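You operate a simulated robot arm through the tools that you are given. There is no shell and no other tool. Be economical: measure what you need, move in short steps, check, and stop when the job is done.

You run a simulated robot arm. Do the job below in one go: nothing can be reset, and whatever is moved stays where it is left.

TASK
Tighten both screws on the picture frame and lock the frame clip.
Fine: use the red screwdriver and stand it back in its holder.

It is judged by the outcome, as a careful person would: the job done as asked, and still so three seconds after it is handed in. It fails if anything else is knocked over, pushed out of place, dropped, spilled or broken.

THE ROBOT
A 7-joint arm with a two-finger parallel gripper, fixed in place. Base frame: the origin is at the foot of the arm, x ahead of it, y to its left, z up; the work surface is at about z = 902. Units: mm, rad, N and s.
With the tool pointing down near the work surface it reaches from about 300 to 740 mm from the base axis. Its first joint turns from -2.007 to 2.007 rad. Payload 3.91 kg.
The TCP is the grasp point between the finger pads, 30 mm short of the fingertips. In the tool frame z runs along the fingers and y along their closing line. Largest opening 110 mm; finger width 20, thickness 10; the body of the gripper, 48 by 112 mm, starts 55 mm behind the TCP.
Orientation is told as [roll, pitch, yaw] about the base's x, y, z axes, in that order, counted from this pose: with the fingers straight down and closing along the base's y, the tool's x points along the base's -x, its y along +y and its z along -z.

THE INTERFACE
- The arm moves only by the tool step_arm. Its argument "commands" is a list of rows, each a list of 2 entries, a list of its own where there are three numbers: the shift along the tool's x, y, z in units of 20 mm (1.0 is 20 mm), then the turn, a rotation vector about the tool's x, y, z in units of 5 degrees (1.0 is 5 degrees). In form: [[[dx, dy, dz], [rx, ry, rz]], ...]. A call has 1 to 8 rows; each row shifts and turns the commanded pose from where the row before left it, along the tool's axes as they then stand. "hand" is the opening, from 0 (shut) to 1 (fully open), set as the call begins (left out, the last holds). A call with a number of a shift or a turn outside -1 to 1 is refused whole. A row lasts 0.2 s, in which the tool goes at most 50 mm and 0.15 rad; a call with a longer step from one row to the next is refused whole, and so is a gripper value outside its range. Where a pose cannot be reached the arm comes as near as it can. A force on the tool above 40 N (or 10 N above the force at the start of the call, whichever is more), or a blocked arm, ends the call early, and 0.2 s more pass. Each finger travels about 108 mm/s and halts on what it meets, pressing with about 39 N; the grip force reading is that of the motor and also rises with nothing between the fingers. The clock runs only during rows and for 0.2 s after the last one: add rows that do not move to give the fingers time. It gives the time, the measured TCP pose, the force on the tool (base axes), the opening and the grip force at its end, in the units of the frame above (readings bear some noise), and new pictures: "pictures" is both (left out), scene, wrist or none.
- Cameras (640 x 400 px; columns grow to the right, rows downward): "scene" is fixed at [396.8, -637.3, 1680.6]; the picture's right is [0.99, -0.10, 0.00], its down [-0.04, -0.40, -0.92] and it looks along [0.10, 0.91, -0.40] (base axes); focal length 317 px, centre (320, 200). "wrist" rides on the gripper at [-36, 0, -57] in the tool frame; the picture's right is [0.00, -1.00, 0.00], its down [0.97, 0.00, -0.24] and it looks along [0.24, 0.00, 0.97] (tool axes); focal length 218 px, centre (320, 200). There is no depth. A picture from a camera that has moved, and an enlarged one, comes with that camera's place and axes in the base frame and with its lens. The place of the scene camera against the robot may be out by one fixed shift of up to 18 mm in any direction.
- lift_body(by): slides the trunk up (or, below 0, down) by that many mm; the arm rides with it, the base frame stays. It gives what a move gives, with no picture.
- inspect(camera, box): a new picture of the part [left, top, right, bottom] of that camera's present view, enlarged. No time passes.
- close_job(): hands the job in; it is judged then, once.

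Go step by step. Nothing tells you positions but the pictures and the camera data: compare them with the known pose of the tool, close in by small moves and look again before you grip or let go. The budget is 120 turns and 150 pictures, counting those below and the enlarged ones. Unless the task says otherwise, let go and move clear before handing in.

The tools are called after "Emit:" as a command line: name --argument value ..., lists and objects as JSON in quotes. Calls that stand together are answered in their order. step_arm: Moves the arm, as the interface text tells. Its arguments: {"type":"object","properties":{"commands":{"type":"array"},"hand":{"type":"number"},"pictures":{"type":"string","enum":["both","scene","wrist","none"]}},"required":["commands"]} The other tools are called the same way: lift_body (by) slides the trunk up or down; inspect (camera, box) takes an enlarged picture of a part of a camera's view; close_job () hands the job in.

At the start:

```text
time: 0.0
eef_pos: [248.0, 399.9, 1273.8]
tool_rot: [0.001, 0.0, 0.001]
contact_force: [0.4, 0.0, 0.9]
grip_width: 109.9
grasp_force: 0.2
trunk travel left (down, up): [-925.0, 65.0]
```

scene: 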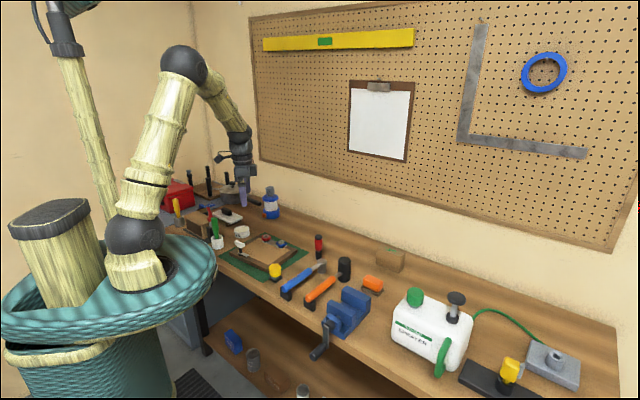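
wrist: 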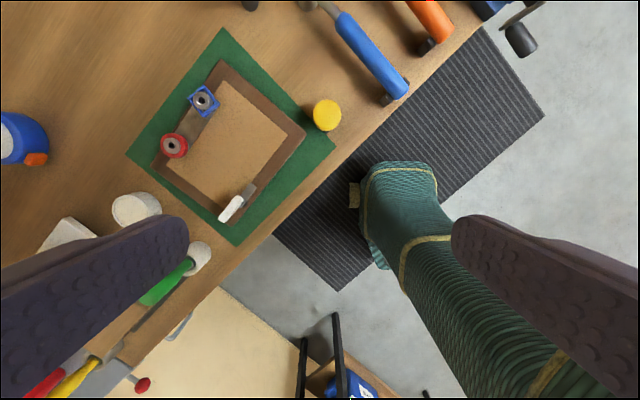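

I see a picture frame on a green mat with a red and a blue screw and a white clip; the screwdrivers seem to be at the left by a rack. I'll look closer at both views first.

Emit:
inspect --camera "scene" --box '[160, 160, 320, 290]'

Emit:
inspect --camera "wrist" --box '[120, 20, 360, 250]'

Emit:
inspect --camera "wrist" --box '[0, 180, 240, 400]'

```text
3.08 times, centred on (240, 225) of scene
camera zoom: at [396.8, -637.3, 1680.6], right [0.99, -0.1, 0.0], down [-0.04, -0.4, -0.92], along [0.1, 0.91, -0.4], focal length 975 px, centre (566, 123)
```

zoom: 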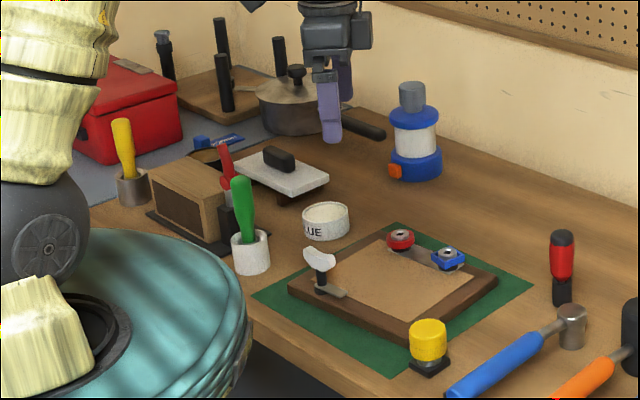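

```text
1.74 times, centred on (240, 135) of wrist
camera zoom: at [283.7, 400.9, 1332.0], right [0.0, -1.0, 0.0], down [-0.97, 0.0, 0.24], along [-0.24, 0.0, -0.97], focal length 380 px, centre (459, 313)
```

zoom: 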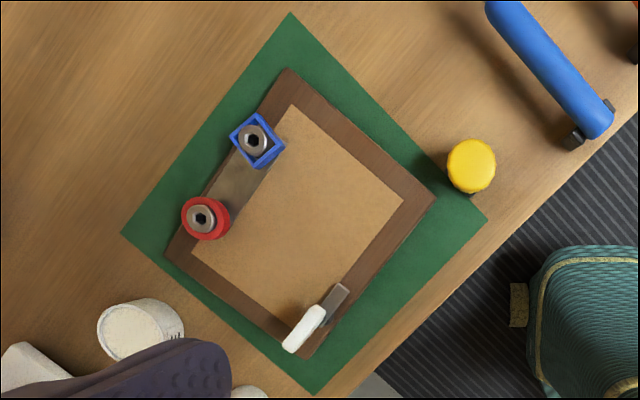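

```text
1.82 times, centred on (120, 290) of wrist
camera zoom: at [283.7, 400.9, 1332.0], right [0.0, -1.0, 0.0], down [-0.97, 0.0, 0.24], along [-0.24, 0.0, -0.97], focal length 397 px, centre (684, 36)
```

zoom: 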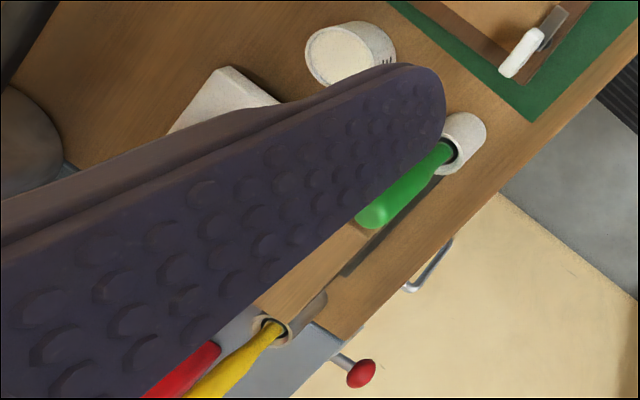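

The frame, screws and clip are located roughly; the red screwdriver is hidden by a finger. I'll move high above that area for a clear view.

Emit:
step_arm --commands '[[[1, 0.5, 0], [0, 0, 0]], [[1, 0.5, 0], [0, 0, 0]], [[1, 0.5, 0], [0, 0, 0]], [[1, 0.5, 0], [0, 0, 0]], [[1, 0.5, 0], [0, 0, 0]], [[1, 0.5, 0], [0, 0, 0]], [[1, 0.5, 0], [0, 0, 0]], [[0, 0, 0], [0, 0, 0]]]'

```text
time: 1.8
eef_pos: [108.5, 470.5, 1274.3]
tool_rot: [0.0, -0.001, -0.001]
contact_force: [-0.4, 0.3, 0.6]
grip_width: 110.0
grasp_force: 0.1
trunk travel left (down, up): [-925.0, 65.0]
camera wrist: at [143.7, 470.9, 1331.7], right [0.0, -1.0, 0.0], down [-0.97, 0.0, 0.24], along [-0.24, 0.0, -0.97], focal length 218 px, centre (320, 200)
```

scene: 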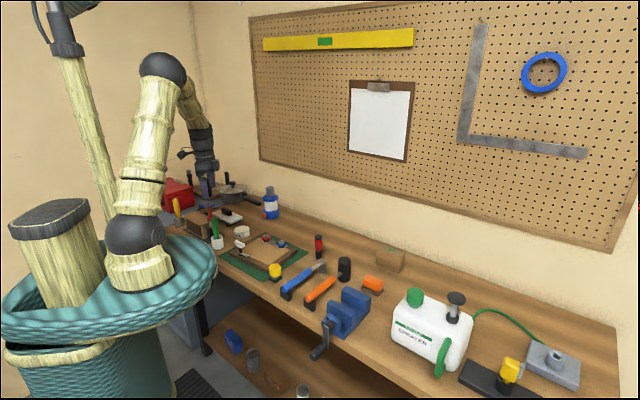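
wrist: 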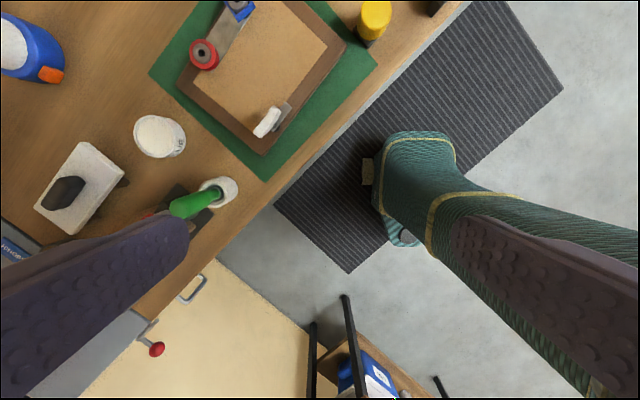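

The red driver is still behind the finger, so I'll turn the wrist so the camera's clear side faces it.

Emit:
step_arm --commands '[[[0, 0, 0], [0, 0, -1]], [[0, 0, 0], [0, 0, -1]], [[0, 0, 0], [0, 0, -1]], [[0, 0, 0], [0, 0, -1]], [[0, 0, 0], [0, 0, -1]], [[0, 0, 0], [0, 0, -1]], [[0, 0, 0], [0, 0, -1]], [[0, 0, 0], [0, 0, -1]]]' --pictures "none"

Emit:
step_arm --commands '[[[0, 0, 0], [0, 0, -1]], [[0, 0, 0], [0, 0, -1]], [[0, 0, 0], [0, 0, -1]], [[0, 0, 0], [0, 0, -1]], [[0, 0, 0], [0, 0, -1]], [[0, 0, 0], [0, 0, -1]], [[0, 0, 0], [0, 0, -1]], [[0, 0, 0], [0, 0, -1]]]' --pictures "wrist"

```text
time: 3.6
eef_pos: [108.7, 470.3, 1273.6]
tool_rot: [-0.001, -0.001, 0.701]
contact_force: [-0.5, 0.5, -0.6]
grip_width: 110.1
grasp_force: 0.1
trunk travel left (down, up): [-925.0, 65.0]
```

```text
time: 5.4
eef_pos: [107.6, 470.0, 1274.0]
tool_rot: [-0.001, 0.0, 1.397]
contact_force: [0.0, -0.6, 0.7]
grip_width: 110.0
grasp_force: 0.1
trunk travel left (down, up): [-925.0, 65.0]
camera wrist: at [113.7, 506.0, 1332.0], right [0.99, -0.17, 0.0], down [-0.17, -0.96, 0.24], along [-0.04, -0.24, -0.97], focal length 218 px, centre (320, 200)
```

wrist: 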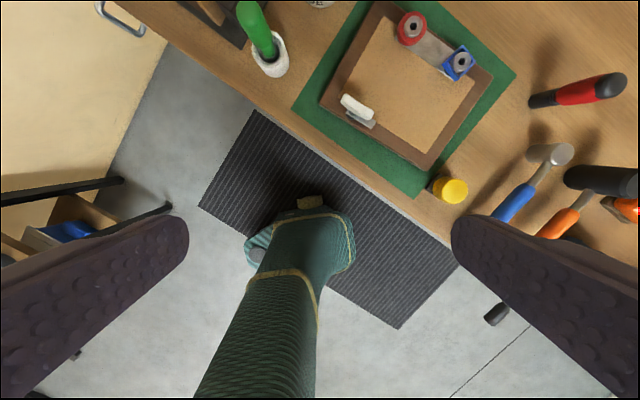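

Emit:
step_arm --commands '[[[-1, 0.5, 0], [0, 0, 0]], [[-1, 0.5, 0], [0, 0, 0]], [[-1, 0.5, 0], [0, 0, 0]], [[-1, 0.5, 0], [0, 0, 0]], [[-1, 0.5, 0], [0, 0, 0]], [[-1, 0.5, 0], [0, 0, 0]], [[-1, 0.5, 0], [0, 0, 0]], [[0, 0, 0], [0, 0, 0]]]' --pictures "wrist"

```text
time: 7.2
eef_pos: [63.9, 621.8, 1274.3]
tool_rot: [0.0, 0.001, 1.396]
contact_force: [0.0, -0.5, -0.4]
grip_width: 110.2
grasp_force: 0.0
trunk travel left (down, up): [-925.0, 65.0]
camera wrist: at [69.4, 656.1, 1332.3], right [0.98, -0.17, 0.0], down [-0.17, -0.96, 0.24], along [-0.04, -0.24, -0.97], focal length 218 px, centre (320, 200)
```

wrist: 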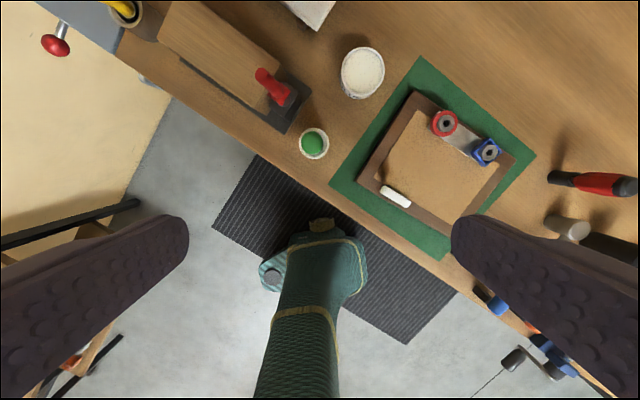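

Emit:
inspect --camera "wrist" --box '[200, 30, 360, 180]'

Emit:
inspect --camera "wrist" --box '[340, 80, 540, 230]'

Emit:
inspect --camera "scene" --box '[190, 190, 310, 285]'

```text
2.67 times, centred on (280, 105) of wrist
camera zoom: at [69.4, 656.1, 1332.3], right [0.98, -0.17, 0.0], down [-0.17, -0.96, 0.24], along [-0.04, -0.24, -0.97], focal length 582 px, centre (427, 453)
```

zoom: 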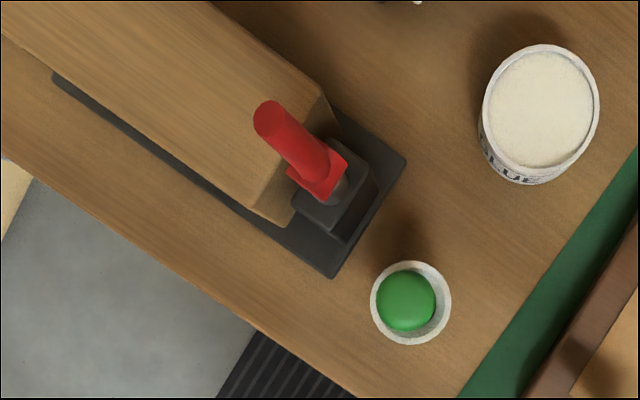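

```text
2.67 times, centred on (440, 155) of wrist
camera zoom: at [69.4, 656.1, 1332.3], right [0.98, -0.17, 0.0], down [-0.17, -0.96, 0.24], along [-0.04, -0.24, -0.97], focal length 582 px, centre (0, 320)
```

zoom: 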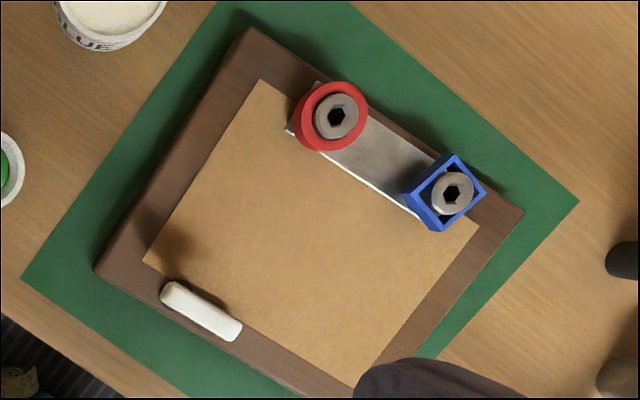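

```text
4.21 times, centred on (250, 238) of scene
camera zoom: at [396.8, -637.3, 1680.6], right [0.99, -0.1, 0.0], down [-0.04, -0.4, -0.92], along [0.1, 0.91, -0.4], focal length 1334 px, centre (615, 42)
```

zoom: 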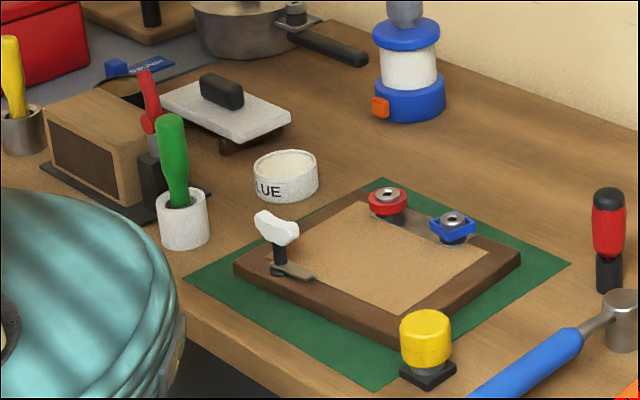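

Rough triangulation: red screw ≈(286,655,942), blue screw ≈(357,595,945), clip handle ≈(179,552,976), red driver leaning with its top near (15,750,1055). I'll descend a bit and view the driver and its surroundings more closely.

Emit:
step_arm --commands '[[[0, 0.2, 0.8], [0, 0, 0.8]], [[0, 0.2, 0.8], [0, 0, 0.8]], [[0, 0.2, 0.8], [0, 0, 0.8]], [[0, 0.2, 0.8], [0, 0, 0.8]], [[0, 0.2, 0.8], [0, 0, 0.8]], [[0, 0.2, 0.8], [0, 0, 0.8]], [[0, 0, 0.8], [0, 0, 0.8]], [[0, 0, 0], [0, 0, 0]]]' --pictures "wrist"

```text
time: 9.0
eef_pos: [40.9, 630.2, 1160.7]
tool_rot: [0.0, 0.001, 0.907]
contact_force: [-0.3, -0.2, 0.1]
grip_width: 110.0
grasp_force: 0.0
trunk travel left (down, up): [-925.0, 65.0]
camera wrist: at [62.5, 657.0, 1219.7], right [0.79, -0.62, 0.0], down [-0.6, -0.76, 0.24], along [-0.15, -0.19, -0.97], focal length 218 px, centre (320, 200)
```

wrist: 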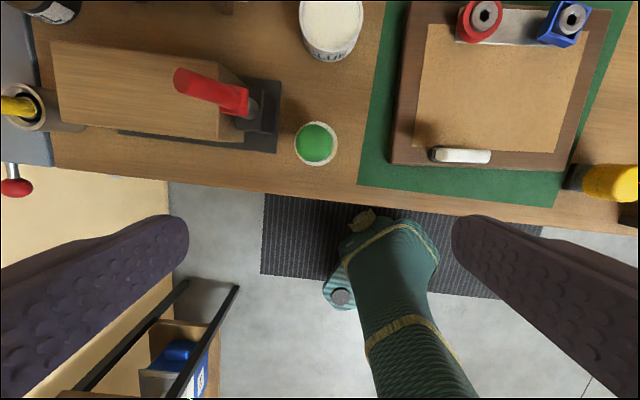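

Emit:
inspect --camera "wrist" --box '[130, 30, 290, 170]'

Emit:
inspect --camera "scene" --box '[180, 195, 240, 255]'

Emit:
inspect --camera "wrist" --box '[390, 0, 610, 180]'

```text
2.86 times, centred on (210, 100) of wrist
camera zoom: at [62.5, 657.0, 1219.7], right [0.79, -0.62, 0.0], down [-0.6, -0.76, 0.24], along [-0.15, -0.19, -0.97], focal length 624 px, centre (634, 486)
```

zoom: 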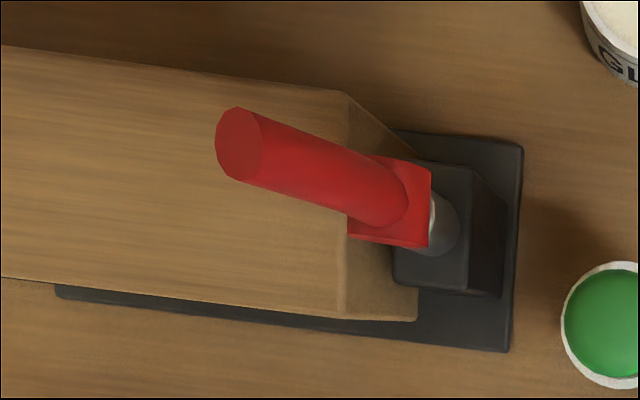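

```text
6.67 times, centred on (210, 225) of scene
camera zoom: at [396.8, -637.3, 1680.6], right [0.99, -0.1, 0.0], down [-0.04, -0.4, -0.92], along [0.1, 0.91, -0.4], focal length 2113 px, centre (1053, 33)
```

zoom: 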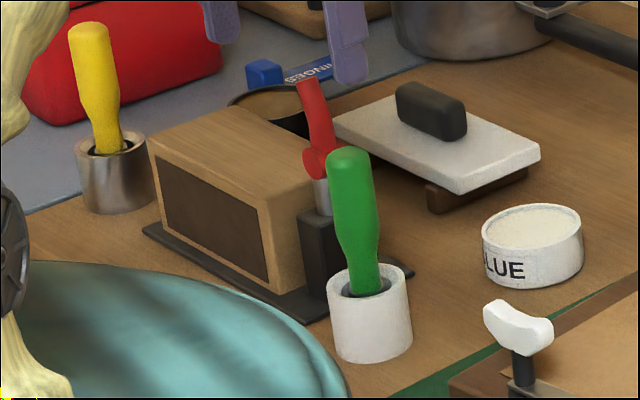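

```text
2.22 times, centred on (500, 90) of wrist
camera zoom: at [62.5, 657.0, 1219.7], right [0.79, -0.62, 0.0], down [-0.6, -0.76, 0.24], along [-0.15, -0.19, -0.97], focal length 485 px, centre (-80, 444)
```

zoom: 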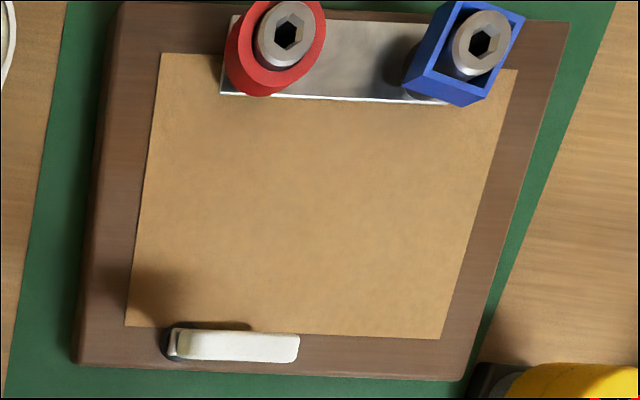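

The driver's shaft stands vertically in the black block (axis ≈(30,728)), with a cross barrel at z≈1025 and a handle leaning over the box, top at z≈1066. I'll grip across the barrel with closing line normal to the lean, so first I turn the wrist 90° (testing how far yaw goes up).

Emit:
step_arm --commands '[[[0, 0, 0], [0, 0, -1]], [[0, 0, 0], [0, 0, -1]], [[0, 0, 0], [0, 0, -1]], [[0, 0, 0], [0, 0, -1]], [[0, 0, 0], [0, 0, -1]], [[0, 0, 0], [0, 0, -1]], [[0, 0, 0], [0, 0, -1]], [[0, 0, 0], [0, 0, -1]]]' --pictures "none"

Emit:
step_arm --commands '[[[0, 0, 0], [0, 0, -1]], [[0, 0, 0], [0, 0, -1]], [[0, 0, 0], [0, 0, -1]], [[0, 0, 0], [0, 0, -1]], [[0, 0, 0], [0, 0, -1]], [[0, 0, 0], [0, 0, -1]], [[0, 0, 0], [0, 0, -1]], [[0, 0, 0], [0, 0, -1]]]' --pictures "none"

Emit:
step_arm --commands '[[[0, 0, 0], [0, 0, -1]], [[0, 0, 0], [0, 0, -1]], [[0, 0, 0], [0, 0, 0]]]' --pictures "wrist"

```text
time: 10.8
eef_pos: [41.3, 629.4, 1163.2]
tool_rot: [0.002, -0.001, 1.607]
contact_force: [0.2, 0.1, -0.4]
grip_width: 110.0
grasp_force: 0.0
trunk travel left (down, up): [-925.0, 65.0]
```

```text
time: 12.6
eef_pos: [41.3, 629.1, 1162.4]
tool_rot: [0.0, -0.001, 2.306]
contact_force: [-0.8, 0.1, -0.2]
grip_width: 110.2
grasp_force: 0.0
trunk travel left (down, up): [-925.0, 65.0]
```

```text
time: 13.4
eef_pos: [40.4, 627.5, 1163.2]
tool_rot: [-0.001, -0.001, 2.481]
contact_force: [1.0, 0.0, 0.1]
grip_width: 110.0
grasp_force: 0.0
trunk travel left (down, up): [-925.0, 65.0]
camera wrist: at [12.1, 651.2, 1220.1], right [0.61, 0.79, 0.0], down [0.77, -0.6, 0.24], along [0.19, -0.15, -0.97], focal length 218 px, centre (320, 200)
```

wrist: 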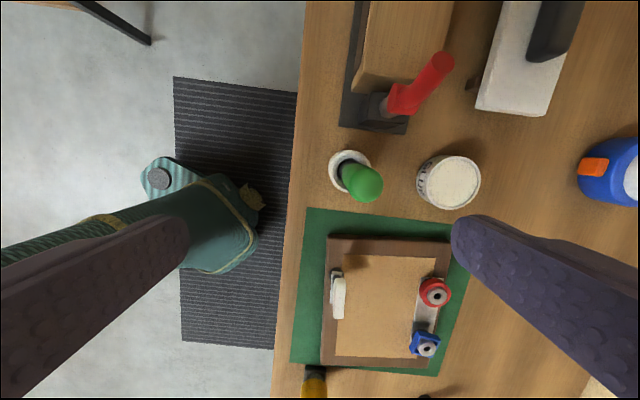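

Emit:
inspect --camera "wrist" --box '[330, 30, 480, 150]'

```text
3.33 times, centred on (405, 90) of wrist
camera zoom: at [12.1, 651.2, 1220.1], right [0.61, 0.79, 0.0], down [0.77, -0.6, 0.24], along [0.19, -0.15, -0.97], focal length 728 px, centre (37, 567)
```

zoom: 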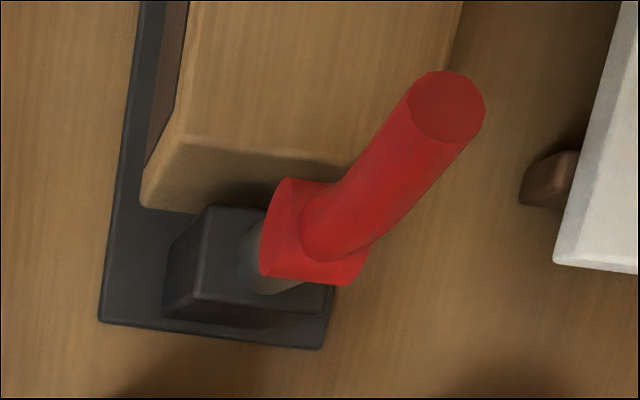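

Measurements from three views agree: shaft axis at ≈(26,731), barrel z≈1016. I'll move over it, turn 10° to match the barrel, and go partly down.

Emit:
step_arm --commands '[[[-0.94, -0.92, 0], [0, 0, 0]], [[-0.94, -0.92, 0], [0, 0, 0]], [[-0.94, -0.92, 0], [0, 0, 0]], [[-0.94, -0.92, 0], [0, 0, 0]], [[0, 0, 0], [0, 0, 1]], [[0, 0, 0], [0, 0, 1]], [[0, 0, 0.8], [0, 0, 0]], [[0, 0, 0], [0, 0, 0]]]' --pictures "wrist"

```text
time: 15.2
eef_pos: [29.4, 702.0, 1143.8]
tool_rot: [0.0, -0.001, 2.304]
contact_force: [0.9, -0.6, 0.9]
grip_width: 109.8
grasp_force: 0.1
out of reach, approached as far as the arm can: row 3, 4
trunk travel left (down, up): [-925.0, 65.0]
camera wrist: at [5.1, 729.6, 1202.8], right [0.74, 0.67, 0.0], down [0.65, -0.72, 0.24], along [0.16, -0.18, -0.97], focal length 218 px, centre (320, 200)
```

wrist: 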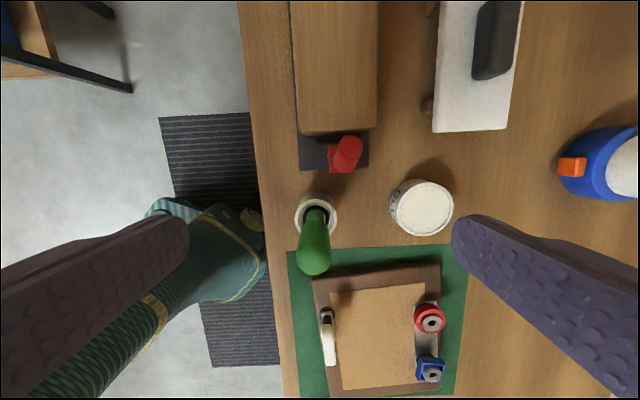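

The arm falls short at this height, while reach is better lower down relative to the shoulder. I'll raise the trunk and then retry.

Emit:
lift_body --by 60

Emit:
step_arm --commands '[[[0, 0, 1], [0, 0, 0]], [[0, 0, 1], [0, 0, 0]], [[0, 0, 1], [0, 0, 0]], [[0, 0, 1], [0, 0, 0]], [[0, 0, 1], [0, 0, 0]], [[0, 0, 0], [0, 0, 0]]]' --pictures "wrist"

```text
time: 16.2
eef_pos: [29.4, 702.4, 1204.1]
tool_rot: [0.0, 0.0, 2.304]
contact_force: [-0.2, 0.2, -0.1]
grip_width: 110.2
grasp_force: 0.1
trunk travel left (down, up): [-985.0, 5.0]
```

```text
time: 17.6
eef_pos: [29.5, 697.1, 1104.8]
tool_rot: [0.0, -0.002, 2.304]
contact_force: [0.7, -1.0, 0.7]
grip_width: 109.9
grasp_force: 0.1
out of reach, approached as far as the arm can: row 4
trunk travel left (down, up): [-985.0, 5.0]
camera wrist: at [5.6, 724.2, 1162.9], right [0.74, 0.67, 0.0], down [0.65, -0.72, 0.24], along [0.16, -0.18, -0.97], focal length 218 px, centre (320, 200)
```

wrist: 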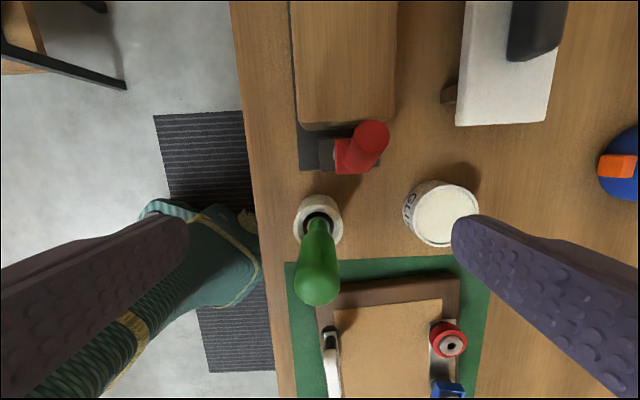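

Reach is not better with the trunk up. I'll back off, rise, and instead lower the trunk to find the best shoulder height.

Emit:
step_arm --commands '[[[0.7, -0.7, -1], [0, 0, 0]], [[0.7, -0.7, -1], [0, 0, 0]], [[0.7, -0.7, -1], [0, 0, 0]], [[0, 0, -1], [0, 0, 0]], [[0, 0, -1], [0, 0, 0]], [[0, 0, -1], [0, 0, 0]], [[0, 0, -1], [0, 0, 0]], [[0, 0, 0], [0, 0, 0]]]' --pictures "none"

Emit:
lift_body --by -130

```text
time: 19.4
eef_pos: [89.2, 696.0, 1244.9]
tool_rot: [0.0, 0.001, 2.306]
contact_force: [0.2, -0.9, 0.0]
grip_width: 109.9
grasp_force: 0.1
trunk travel left (down, up): [-985.0, 5.0]
```

```text
time: 21.0
eef_pos: [88.2, 695.6, 1116.4]
tool_rot: [0.002, 0.0, 2.305]
contact_force: [-0.2, -0.3, -0.1]
grip_width: 109.9
grasp_force: 0.0
trunk travel left (down, up): [-855.0, 135.0]
```

Emit:
step_arm --commands '[[[-0.6, 0.2, 0.1], [0, 0, 0]], [[-0.6, 0.2, 0.1], [0, 0, 0]], [[-0.6, 0.2, 0.1], [0, 0, 0]], [[-0.6, 0.2, 0.1], [0, 0, 0]], [[-0.6, 0.2, 0.1], [0, 0, 0]], [[-0.4, 0.1, 0], [0, 0, 0]], [[0, 0, 0], [0, 0, 0]]]' --pictures "wrist"

```text
time: 22.6
eef_pos: [27.7, 699.5, 1103.0]
tool_rot: [0.0, -0.001, 2.304]
contact_force: [0.2, 0.5, -1.3]
grip_width: 110.1
grasp_force: 0.2
out of reach, approached as far as the arm can: row 2, 3, 4, 5, 6
trunk travel left (down, up): [-855.0, 135.0]
camera wrist: at [3.0, 727.4, 1160.9], right [0.74, 0.67, 0.0], down [0.65, -0.72, 0.24], along [0.16, -0.18, -0.97], focal length 218 px, centre (320, 200)
```

wrist: 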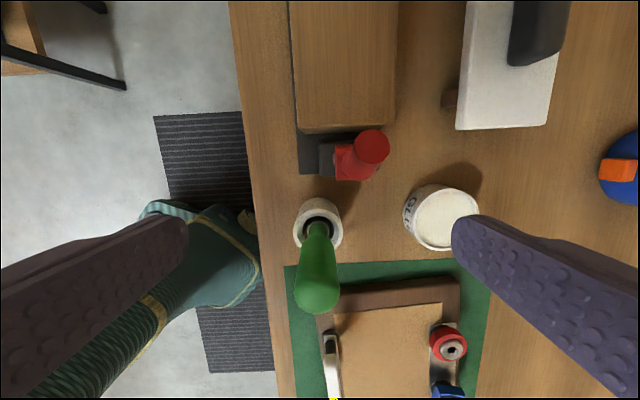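

Still about 700 mm. I'll check whether the yaw matters by turning the wrist back and pushing outward again.

Emit:
step_arm --commands '[[[0, 0, 0], [0, 0, 1]], [[0, 0, 0], [0, 0, 1]], [[0, 0, 0], [0, 0, 1]], [[0, 0, 0], [0, 0, 1]], [[0, 0, 0], [0, 0, 1]], [[0, 0, 0], [0, 0, 1]], [[0, 0, 0], [0, 0, 1]], [[0, 0, 0], [0, 0, 1]]]' --pictures "none"

Emit:
step_arm --commands '[[[-1, 0, 0], [0, 0, 0]], [[-1, 0, 0], [0, 0, 0]], [[0, 0, 0], [0, 0, 0]]]' --pictures "none"

```text
time: 24.4
eef_pos: [28.8, 700.9, 1103.7]
tool_rot: [0.0, -0.001, 1.605]
contact_force: [0.3, 0.7, 0.5]
grip_width: 110.0
grasp_force: 0.0
trunk travel left (down, up): [-855.0, 135.0]
```

```text
time: 25.2
eef_pos: [28.3, 702.3, 1103.3]
tool_rot: [-0.002, -0.002, 1.606]
contact_force: [-0.1, 0.4, 0.3]
grip_width: 110.0
grasp_force: 0.0
out of reach, approached as far as the arm can: row 1, 2
trunk travel left (down, up): [-855.0, 135.0]
```

Emit:
inspect --camera "scene" --box '[60, 20, 300, 260]'

```text
1.67 times, centred on (180, 140) of scene
camera zoom: at [396.8, -637.3, 1680.6], right [0.99, -0.1, 0.0], down [-0.04, -0.4, -0.92], along [0.1, 0.91, -0.4], focal length 528 px, centre (553, 300)
```

zoom: 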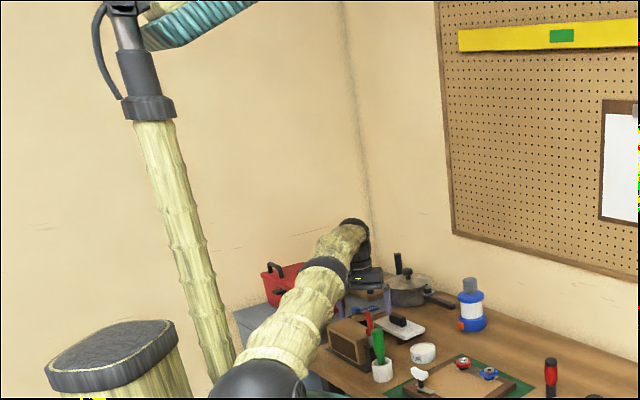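

The arm is straight here, and my earlier trunk-up trial never actually pushed outward. I'll raise the trunk fully, descend, then push out.

Emit:
lift_body --by 135

Emit:
step_arm --commands '[[[0.5, 0, 1], [0, 0, 0]], [[0.5, 0, 1], [0, 0, 0]], [[0, 0, 1], [0, 0, 0]], [[0, 0, 1], [0, 0, 0]], [[0, 0, 1], [0, 0, 0]], [[0, 0, 1], [0, 0, 0]], [[0, 0, 0.7], [0, 0, 0]], [[0, 0, 0], [0, 0, 0]]]' --pictures "none"

Emit:
step_arm --commands '[[[-1, 0, 0], [0, 0, 0]], [[-1, 0, 0], [0, 0, 0]], [[-0.5, 0, 0], [0, 0, 0]], [[0, 0, 0], [0, 0, 0]]]' --pictures "none"

```text
time: 26.8
eef_pos: [27.4, 702.6, 1237.8]
tool_rot: [-0.001, 0.0, 1.605]
contact_force: [-0.6, -0.3, -0.1]
grip_width: 109.9
grasp_force: 0.0
trunk travel left (down, up): [-990.0, 0.0]
```

```text
time: 28.6
eef_pos: [26.8, 682.7, 1104.0]
tool_rot: [0.0, 0.0, 1.607]
contact_force: [1.1, -0.4, -0.3]
grip_width: 109.8
grasp_force: 0.1
trunk travel left (down, up): [-990.0, 0.0]
```

```text
time: 29.6
eef_pos: [27.7, 696.6, 1105.5]
tool_rot: [0.0, 0.0, 1.607]
contact_force: [0.1, -0.2, 0.1]
grip_width: 109.8
grasp_force: 0.0
out of reach, approached as far as the arm can: row 1, 2, 3
trunk travel left (down, up): [-990.0, 0.0]
```

Vertical reach is limited to ≈703 mm, so I'll tilt the tool about its closing axis (body toward the base) for the driver. First I retract, rise, turn back to yaw ≈132°, and lower the trunk to the best height.

Emit:
step_arm --commands '[[[0.5, 0, -1], [0, 0, -1]], [[0.5, 0, -1], [0, 0, -1]], [[0.5, 0, -1], [0, 0, -1]], [[0.5, 0, -1], [0, 0, -1]], [[0, 0, -1], [0, 0, -1]], [[0, 0, -1], [0, 0, -1]], [[0, 0, -1], [0, 0, -1]], [[0, 0, -1], [0, 0, -1]]]' --hand 0.65 --pictures "none"

Emit:
lift_body --by -145

Emit:
step_arm --commands '[[[0, 0, 0], [0, -1, 0]], [[0, 0, 0], [0, -1, 0]], [[0, 0, 0], [0, -1, 0]], [[0, 0, 0], [0, 0, 0]]]' --pictures "wrist"

```text
time: 31.4
eef_pos: [34.5, 657.5, 1265.0]
tool_rot: [0.0, 0.0, 2.305]
contact_force: [2.0, -0.2, -1.1]
grip_width: 71.3
grasp_force: 0.2
trunk travel left (down, up): [-990.0, 0.0]
```

```text
time: 33.1
eef_pos: [34.0, 657.7, 1119.5]
tool_rot: [-0.001, 0.001, 2.306]
contact_force: [0.2, 0.1, 0.3]
grip_width: 71.5
grasp_force: 0.1
trunk travel left (down, up): [-845.0, 145.0]
```

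```text
time: 34.1
eef_pos: [33.1, 657.3, 1119.6]
tool_rot: [0.002, -0.264, 2.306]
contact_force: [0.1, 0.9, 0.9]
grip_width: 71.5
grasp_force: 0.1
trunk travel left (down, up): [-845.0, 145.0]
camera wrist: at [20.0, 673.0, 1185.1], right [0.74, 0.67, 0.0], down [0.67, -0.74, -0.02], along [-0.01, 0.02, -1.0], focal length 218 px, centre (320, 200)
```

wrist: 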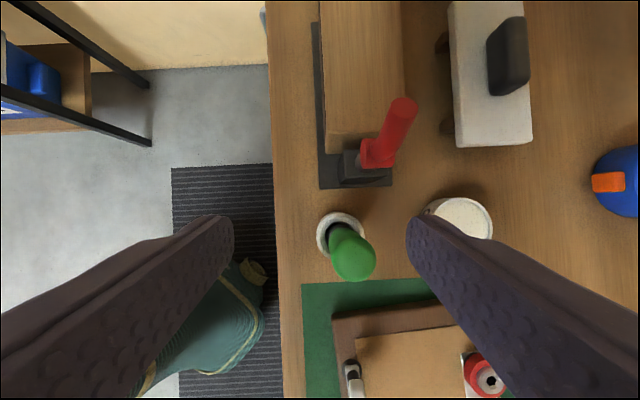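

Emit:
step_arm --commands '[[[-0.5, -0.74, 0], [0, 0, 0]], [[-0.5, -0.74, 0], [0, 0, 0]], [[-0.54, -0.74, 0], [0, 0, 0]], [[0, 0, 0.6], [0, 0, 0]], [[0, 0, 0], [0, 0, 0]]]' --pictures "wrist"

```text
time: 35.3
eef_pos: [44.7, 712.2, 1116.5]
tool_rot: [0.001, -0.262, 2.305]
contact_force: [-0.4, -0.4, -0.3]
grip_width: 71.6
grasp_force: 0.0
trunk travel left (down, up): [-845.0, 145.0]
camera wrist: at [31.5, 727.3, 1181.4], right [0.74, 0.67, 0.0], down [0.67, -0.74, -0.02], along [-0.01, 0.01, -1.0], focal length 218 px, centre (320, 200)
```

wrist: 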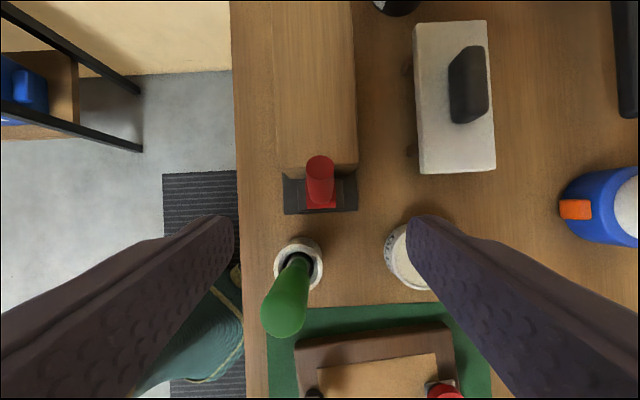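

Emit:
inspect --camera "wrist" --box '[260, 130, 380, 230]'

```text
4.00 times, centred on (320, 180) of wrist
camera zoom: at [31.5, 727.3, 1181.4], right [0.74, 0.67, 0.0], down [0.67, -0.74, -0.02], along [-0.01, 0.01, -1.0], focal length 873 px, centre (320, 280)
```

zoom: 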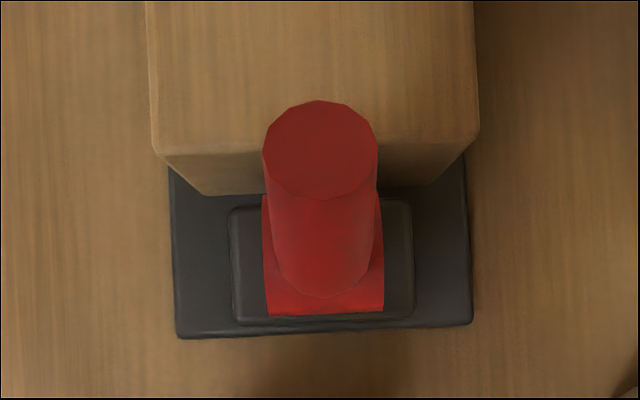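

The tool is now centred on the handle and squarely aligned with barrel and block. Descending along the tool axis in two stages.

Emit:
step_arm --commands '[[[-0.08, 0, 0.5], [0, 0, 0]], [[0, 0, 0.6], [0, 0, 0]], [[0, 0, 0.6], [0, 0, 0]], [[0, 0, 0.6], [0, 0, 0]], [[0, 0, 0.6], [0, 0, 0]], [[0, 0, 0], [0, 0, 0]]]' --pictures "wrist"

```text
time: 36.7
eef_pos: [33.7, 724.0, 1059.8]
tool_rot: [-0.001, -0.262, 2.305]
contact_force: [0.1, -0.1, -0.2]
grip_width: 71.4
grasp_force: 0.1
trunk travel left (down, up): [-845.0, 145.0]
camera wrist: at [19.9, 739.2, 1125.4], right [0.74, 0.67, 0.0], down [0.67, -0.74, -0.02], along [-0.01, 0.01, -1.0], focal length 218 px, centre (320, 200)
```

wrist: 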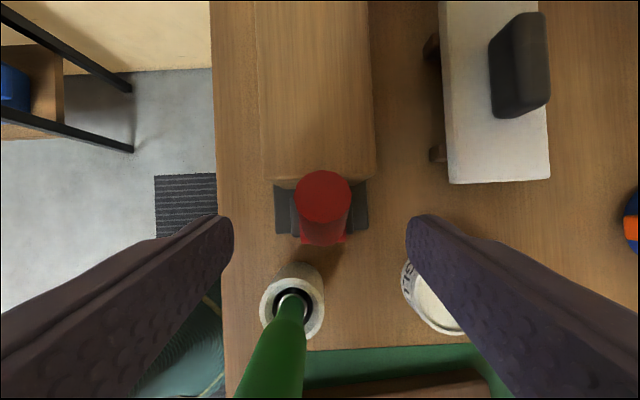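

Emit:
step_arm --commands '[[[0, 0, 0.6], [0, 0, 0]], [[0, 0, 0.6], [0, 0, 0]], [[0, 0, 0.45], [0, 0, 0]], [[0, 0, 0], [0, 0, 0]]]' --pictures "both"

Emit:
inspect --camera "scene" --box '[170, 160, 270, 260]'

```text
time: 37.7
eef_pos: [28.0, 729.8, 1028.7]
tool_rot: [-0.001, -0.263, 2.303]
contact_force: [0.0, 0.0, 0.3]
grip_width: 71.6
grasp_force: 0.0
trunk travel left (down, up): [-845.0, 145.0]
camera wrist: at [14.2, 745.5, 1093.9], right [0.74, 0.67, 0.0], down [0.67, -0.74, -0.02], along [-0.01, 0.01, -1.0], focal length 218 px, centre (320, 200)
```

scene: 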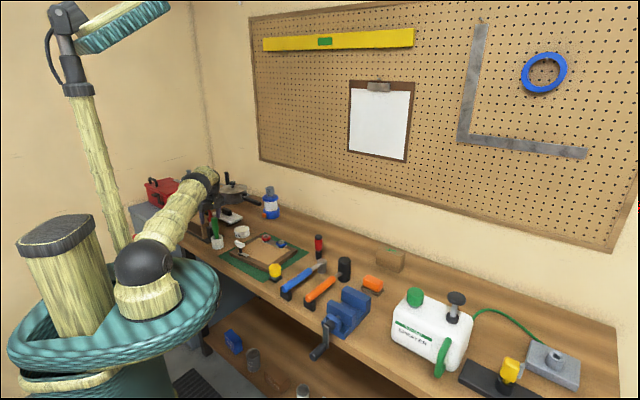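
wrist: 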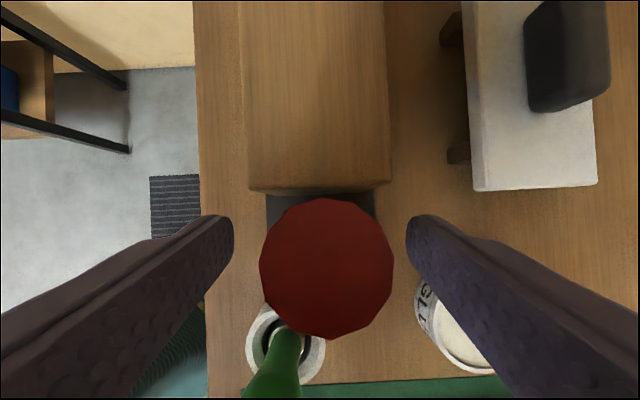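

```text
4.00 times, centred on (220, 210) of scene
camera zoom: at [396.8, -637.3, 1680.6], right [0.99, -0.1, 0.0], down [-0.04, -0.4, -0.92], along [0.1, 0.91, -0.4], focal length 1268 px, centre (720, 160)
```

zoom: 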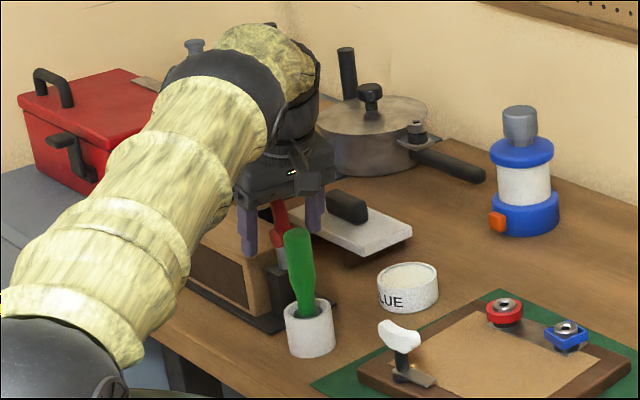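

Fingers straddle the barrel; closing now.

Emit:
step_arm --commands '[[[0, 0, 0], [0, 0, 0]], [[0, 0, 0], [0, 0, 0]], [[0, 0, 0], [0, 0, 0]], [[0, 0, 0], [0, 0, 0]]]' --hand 0 --pictures "wrist"

```text
time: 38.7
eef_pos: [27.9, 731.2, 1028.8]
tool_rot: [-0.001, -0.263, 2.304]
contact_force: [3.9, 4.8, 0.0]
grip_width: 21.7
grasp_force: 45.3
trunk travel left (down, up): [-845.0, 145.0]
camera wrist: at [15.1, 746.3, 1093.8], right [0.74, 0.67, 0.0], down [0.67, -0.74, -0.02], along [-0.01, 0.02, -1.0], focal length 218 px, centre (320, 200)
```

wrist: 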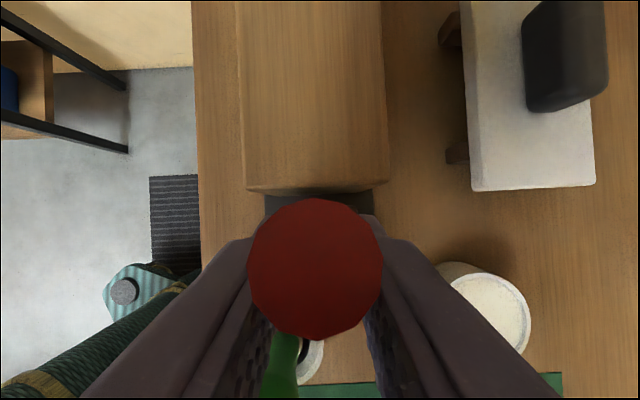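

Gripped (21.7 mm). I'll relax the small side force and lift straight up.

Emit:
step_arm --commands '[[[0, -0.06, 0], [0, 0, 0]], [[-0.13, 0, -0.483], [0, 0, 0]], [[-0.13, 0, -0.483], [0, 0, 0]], [[-0.195, 0, -0.725], [0, 0, 0]], [[-0.195, 0, -0.725], [0, 0, 0]], [[-0.195, 0, -0.725], [0, 0, 0]], [[0, 0, 0], [0, 0, 0]]]' --pictures "both"

Emit:
inspect --camera "scene" --box '[180, 150, 270, 260]'

```text
time: 39.4
eef_pos: [27.8, 731.5, 1028.8]
tool_rot: [0.009, -0.25, 2.305]
contact_force: [-0.6, 19.1, -20.1]
grip_width: 21.5
grasp_force: 44.7
trunk travel left (down, up): [-845.0, 145.0]
stopped in row 3: the force on the tool passed its limit (the readings are from after the stop); the commanded pose is now the measured one
camera wrist: at [14.9, 747.7, 1093.7], right [0.74, 0.67, -0.01], down [0.67, -0.74, -0.01], along [-0.01, 0.0, -1.0], focal length 218 px, centre (320, 200)
```

scene: 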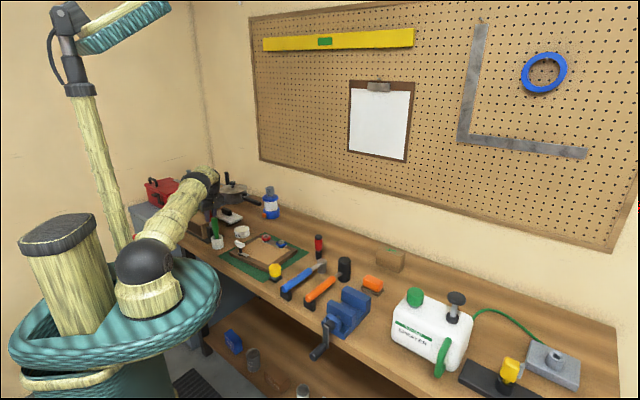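
wrist: 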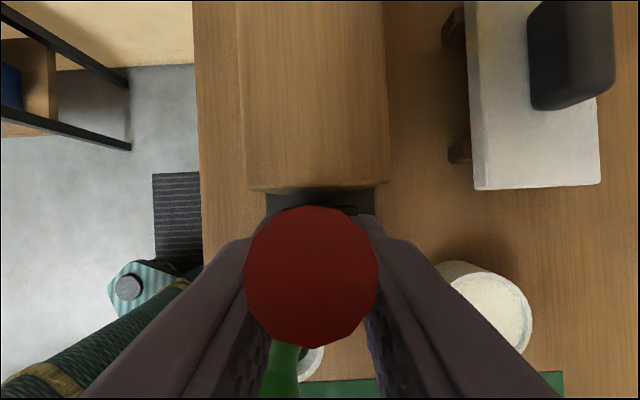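

```text
3.64 times, centred on (225, 205) of scene
camera zoom: at [396.8, -637.3, 1680.6], right [0.99, -0.1, 0.0], down [-0.04, -0.4, -0.92], along [0.1, 0.91, -0.4], focal length 1152 px, centre (666, 182)
```

zoom: 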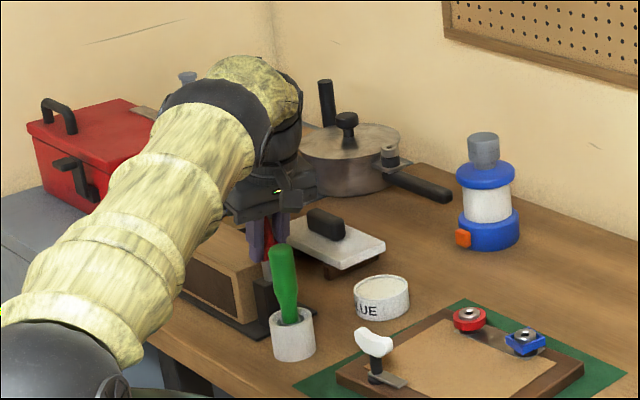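

The lift was stopped: the driver seems held in its holder. I'll look closely before pulling more.

Emit:
inspect --camera "scene" --box '[195, 200, 235, 250]'

Emit:
inspect --camera "wrist" --box '[220, 170, 420, 390]'

```text
8.00 times, centred on (215, 225) of scene
camera zoom: at [396.8, -637.3, 1680.6], right [0.99, -0.1, 0.0], down [-0.04, -0.4, -0.92], along [0.1, 0.91, -0.4], focal length 2535 px, centre (1160, 0)
```

zoom: 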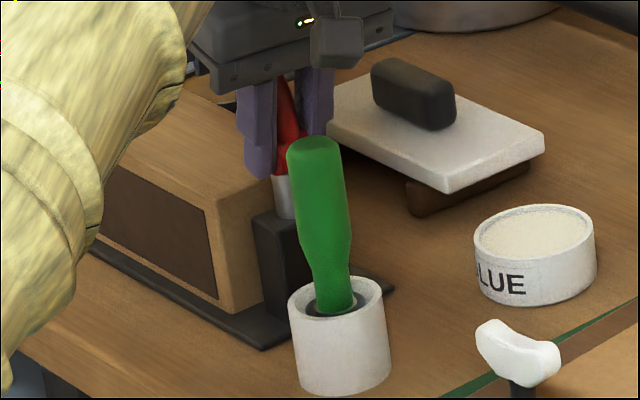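

```text
1.82 times, centred on (320, 280) of wrist
camera zoom: at [14.9, 747.7, 1093.7], right [0.74, 0.67, -0.01], down [0.67, -0.74, -0.01], along [-0.01, 0.0, -1.0], focal length 397 px, centre (320, 54)
```

zoom: 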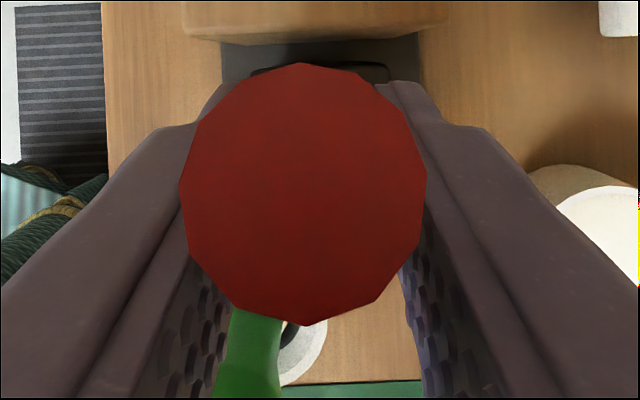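

The red thing didn't budge at all, and its shape (cross barrel on a fixed post beside the box) could be a machine lever rather than a screwdriver. I'll release it gently and look at the other red-handled item on the right.

Emit:
step_arm --commands '[[[0, 0, 0], [0, 0, 0]], [[0, 0, 0], [0, 0, 0]], [[0, 0, 0], [0, 0, 0]], [[0, 0, -0.5], [0, 0, 0]], [[0, 0, -1], [0, 0, 0]], [[0, 0, -1], [0, 0, 0]], [[0, 0, -1], [0, 0, 0]], [[0, 0, -1], [0, 0, 0]]]' --hand 0.65 --pictures "wrist"

Emit:
inspect --camera "scene" --box '[295, 220, 345, 265]'

Emit:
inspect --camera "scene" --box '[165, 185, 225, 245]'

```text
time: 41.2
eef_pos: [44.0, 711.1, 1121.0]
tool_rot: [0.008, -0.251, 2.304]
contact_force: [-1.5, -0.4, 0.0]
grip_width: 71.3
grasp_force: 0.1
trunk travel left (down, up): [-845.0, 145.0]
camera wrist: at [30.5, 727.2, 1186.5], right [0.74, 0.67, -0.01], down [0.67, -0.74, -0.01], along [-0.01, 0.0, -1.0], focal length 218 px, centre (320, 200)
```

wrist: 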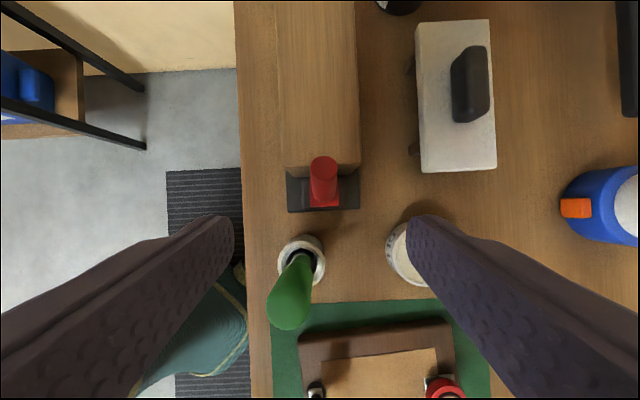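

```text
8.89 times, centred on (320, 242) of scene
camera zoom: at [396.8, -637.3, 1680.6], right [0.99, -0.1, 0.0], down [-0.04, -0.4, -0.92], along [0.1, 0.91, -0.4], focal length 2817 px, centre (320, -178)
```

zoom: 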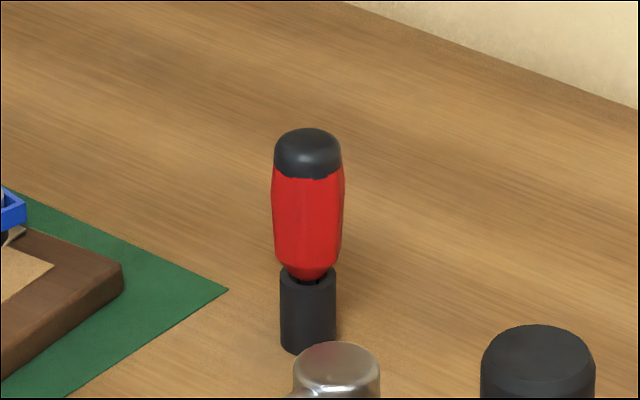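

```text
6.67 times, centred on (195, 215) of scene
camera zoom: at [396.8, -637.3, 1680.6], right [0.99, -0.1, 0.0], down [-0.04, -0.4, -0.92], along [0.1, 0.91, -0.4], focal length 2113 px, centre (1153, 100)
```

zoom: 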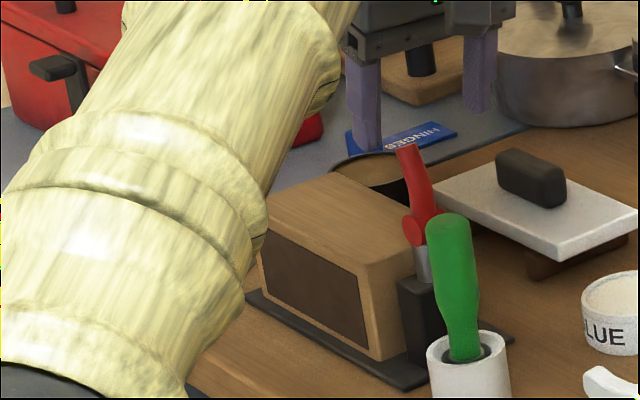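

The real target is the red/black-handled screwdriver standing in a small black sleeve near (513,507); the lever was left as it was. I'll straighten the tool, rise, and go look at it.

Emit:
step_arm --commands '[[[0.8, 0, -1], [0, 1, 0]], [[0.8, 0, -1], [0, 1, 0]], [[0.9, 0, -1], [0, 0.9, 0]], [[1, 0, -0.5], [0, 0, 1]], [[1, 0, 0], [0, 0, 1]], [[1, 0, 0], [0, 0, 1]], [[1, 0, 0], [0, 0, 1]], [[1, 0, 0], [0, 0, 1]]]' --pictures "none"

Emit:
step_arm --commands '[[[0.9, 0.3, 0], [0, 0, 1]], [[0.9, 0.3, 0], [0, 0, 1]], [[0.9, 0.3, 0], [0, 0, 1]], [[0.8, 0.5, 0], [0, 0, 1]], [[0.8, 0.5, 0], [0, 0, 1]], [[0.7, 0.6, 0], [0, 0, 1]], [[0.6, 0.7, 0], [0, 0, 1]], [[0.5, 0.7, 0], [0, 0, 1]]]' --pictures "wrist"

```text
time: 43.0
eef_pos: [137.4, 583.9, 1183.1]
tool_rot: [0.006, 0.005, 1.869]
contact_force: [0.1, 0.1, -0.3]
grip_width: 71.6
grasp_force: 0.0
trunk travel left (down, up): [-845.0, 145.0]
```

```text
time: 44.8
eef_pos: [63.1, 469.4, 1184.0]
tool_rot: [0.001, 0.007, 1.17]
contact_force: [-0.5, -0.5, -0.7]
grip_width: 71.2
grasp_force: 0.2
trunk travel left (down, up): [-845.0, 145.0]
camera wrist: at [77.0, 503.4, 1240.6], right [0.92, -0.39, 0.0], down [-0.38, -0.89, 0.25], along [-0.1, -0.23, -0.97], focal length 218 px, centre (320, 200)
```

wrist: 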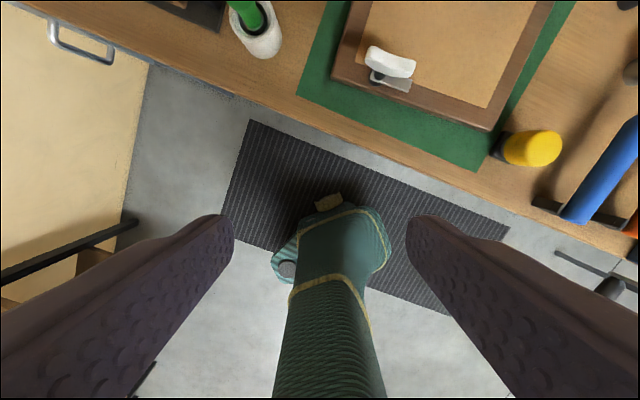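

Emit:
step_arm --commands '[[[-0.6, -1, 0], [0, 0, 0.5]], [[-0.6, -1, 0], [0, 0, 0.5]], [[-0.6, -1, 0], [0, 0, 0.5]], [[-0.6, -1, 0], [0, 0, 0.5]], [[-0.6, -1, 0], [0, 0, 0.5]], [[-0.6, -1, 0], [0, 0, 0.5]], [[-0.6, -1, 0], [0, 0, 0.5]], [[-0.6, -1, 0], [0, 0, 0.9]]]' --pictures "none"

Emit:
step_arm --commands '[[[-0.4, -1, 0], [0, 0, 0]], [[-0.4, -1, 0], [0, 0, 0]], [[-0.4, -1, 0], [0, 0, 0]], [[-0.4, -1, 0], [0, 0, 0]], [[-0.4, -1, 0], [0, 0, 0]], [[-0.4, -1, 0], [0, 0, 0]], [[0, 0, 0], [0, 0, 0]]]' --pictures "wrist"

```text
time: 46.6
eef_pos: [250.7, 467.4, 1182.0]
tool_rot: [-0.002, 0.008, 0.79]
contact_force: [-0.1, -0.4, 0.4]
grip_width: 71.5
grasp_force: 0.1
trunk travel left (down, up): [-845.0, 145.0]
```

```text
time: 48.2
eef_pos: [368.5, 417.2, 1182.9]
tool_rot: [-0.002, 0.009, 0.789]
contact_force: [-1.7, -0.1, -0.5]
grip_width: 71.3
grasp_force: 0.0
trunk travel left (down, up): [-845.0, 145.0]
camera wrist: at [393.5, 443.7, 1239.9], right [0.71, -0.7, 0.0], down [-0.68, -0.69, 0.25], along [-0.17, -0.18, -0.97], focal length 218 px, centre (320, 200)
```

wrist: 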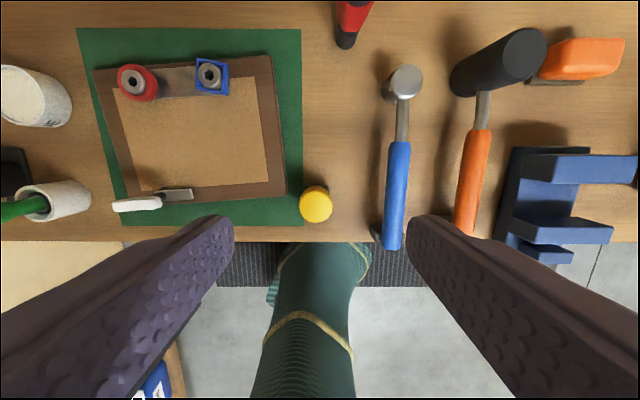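

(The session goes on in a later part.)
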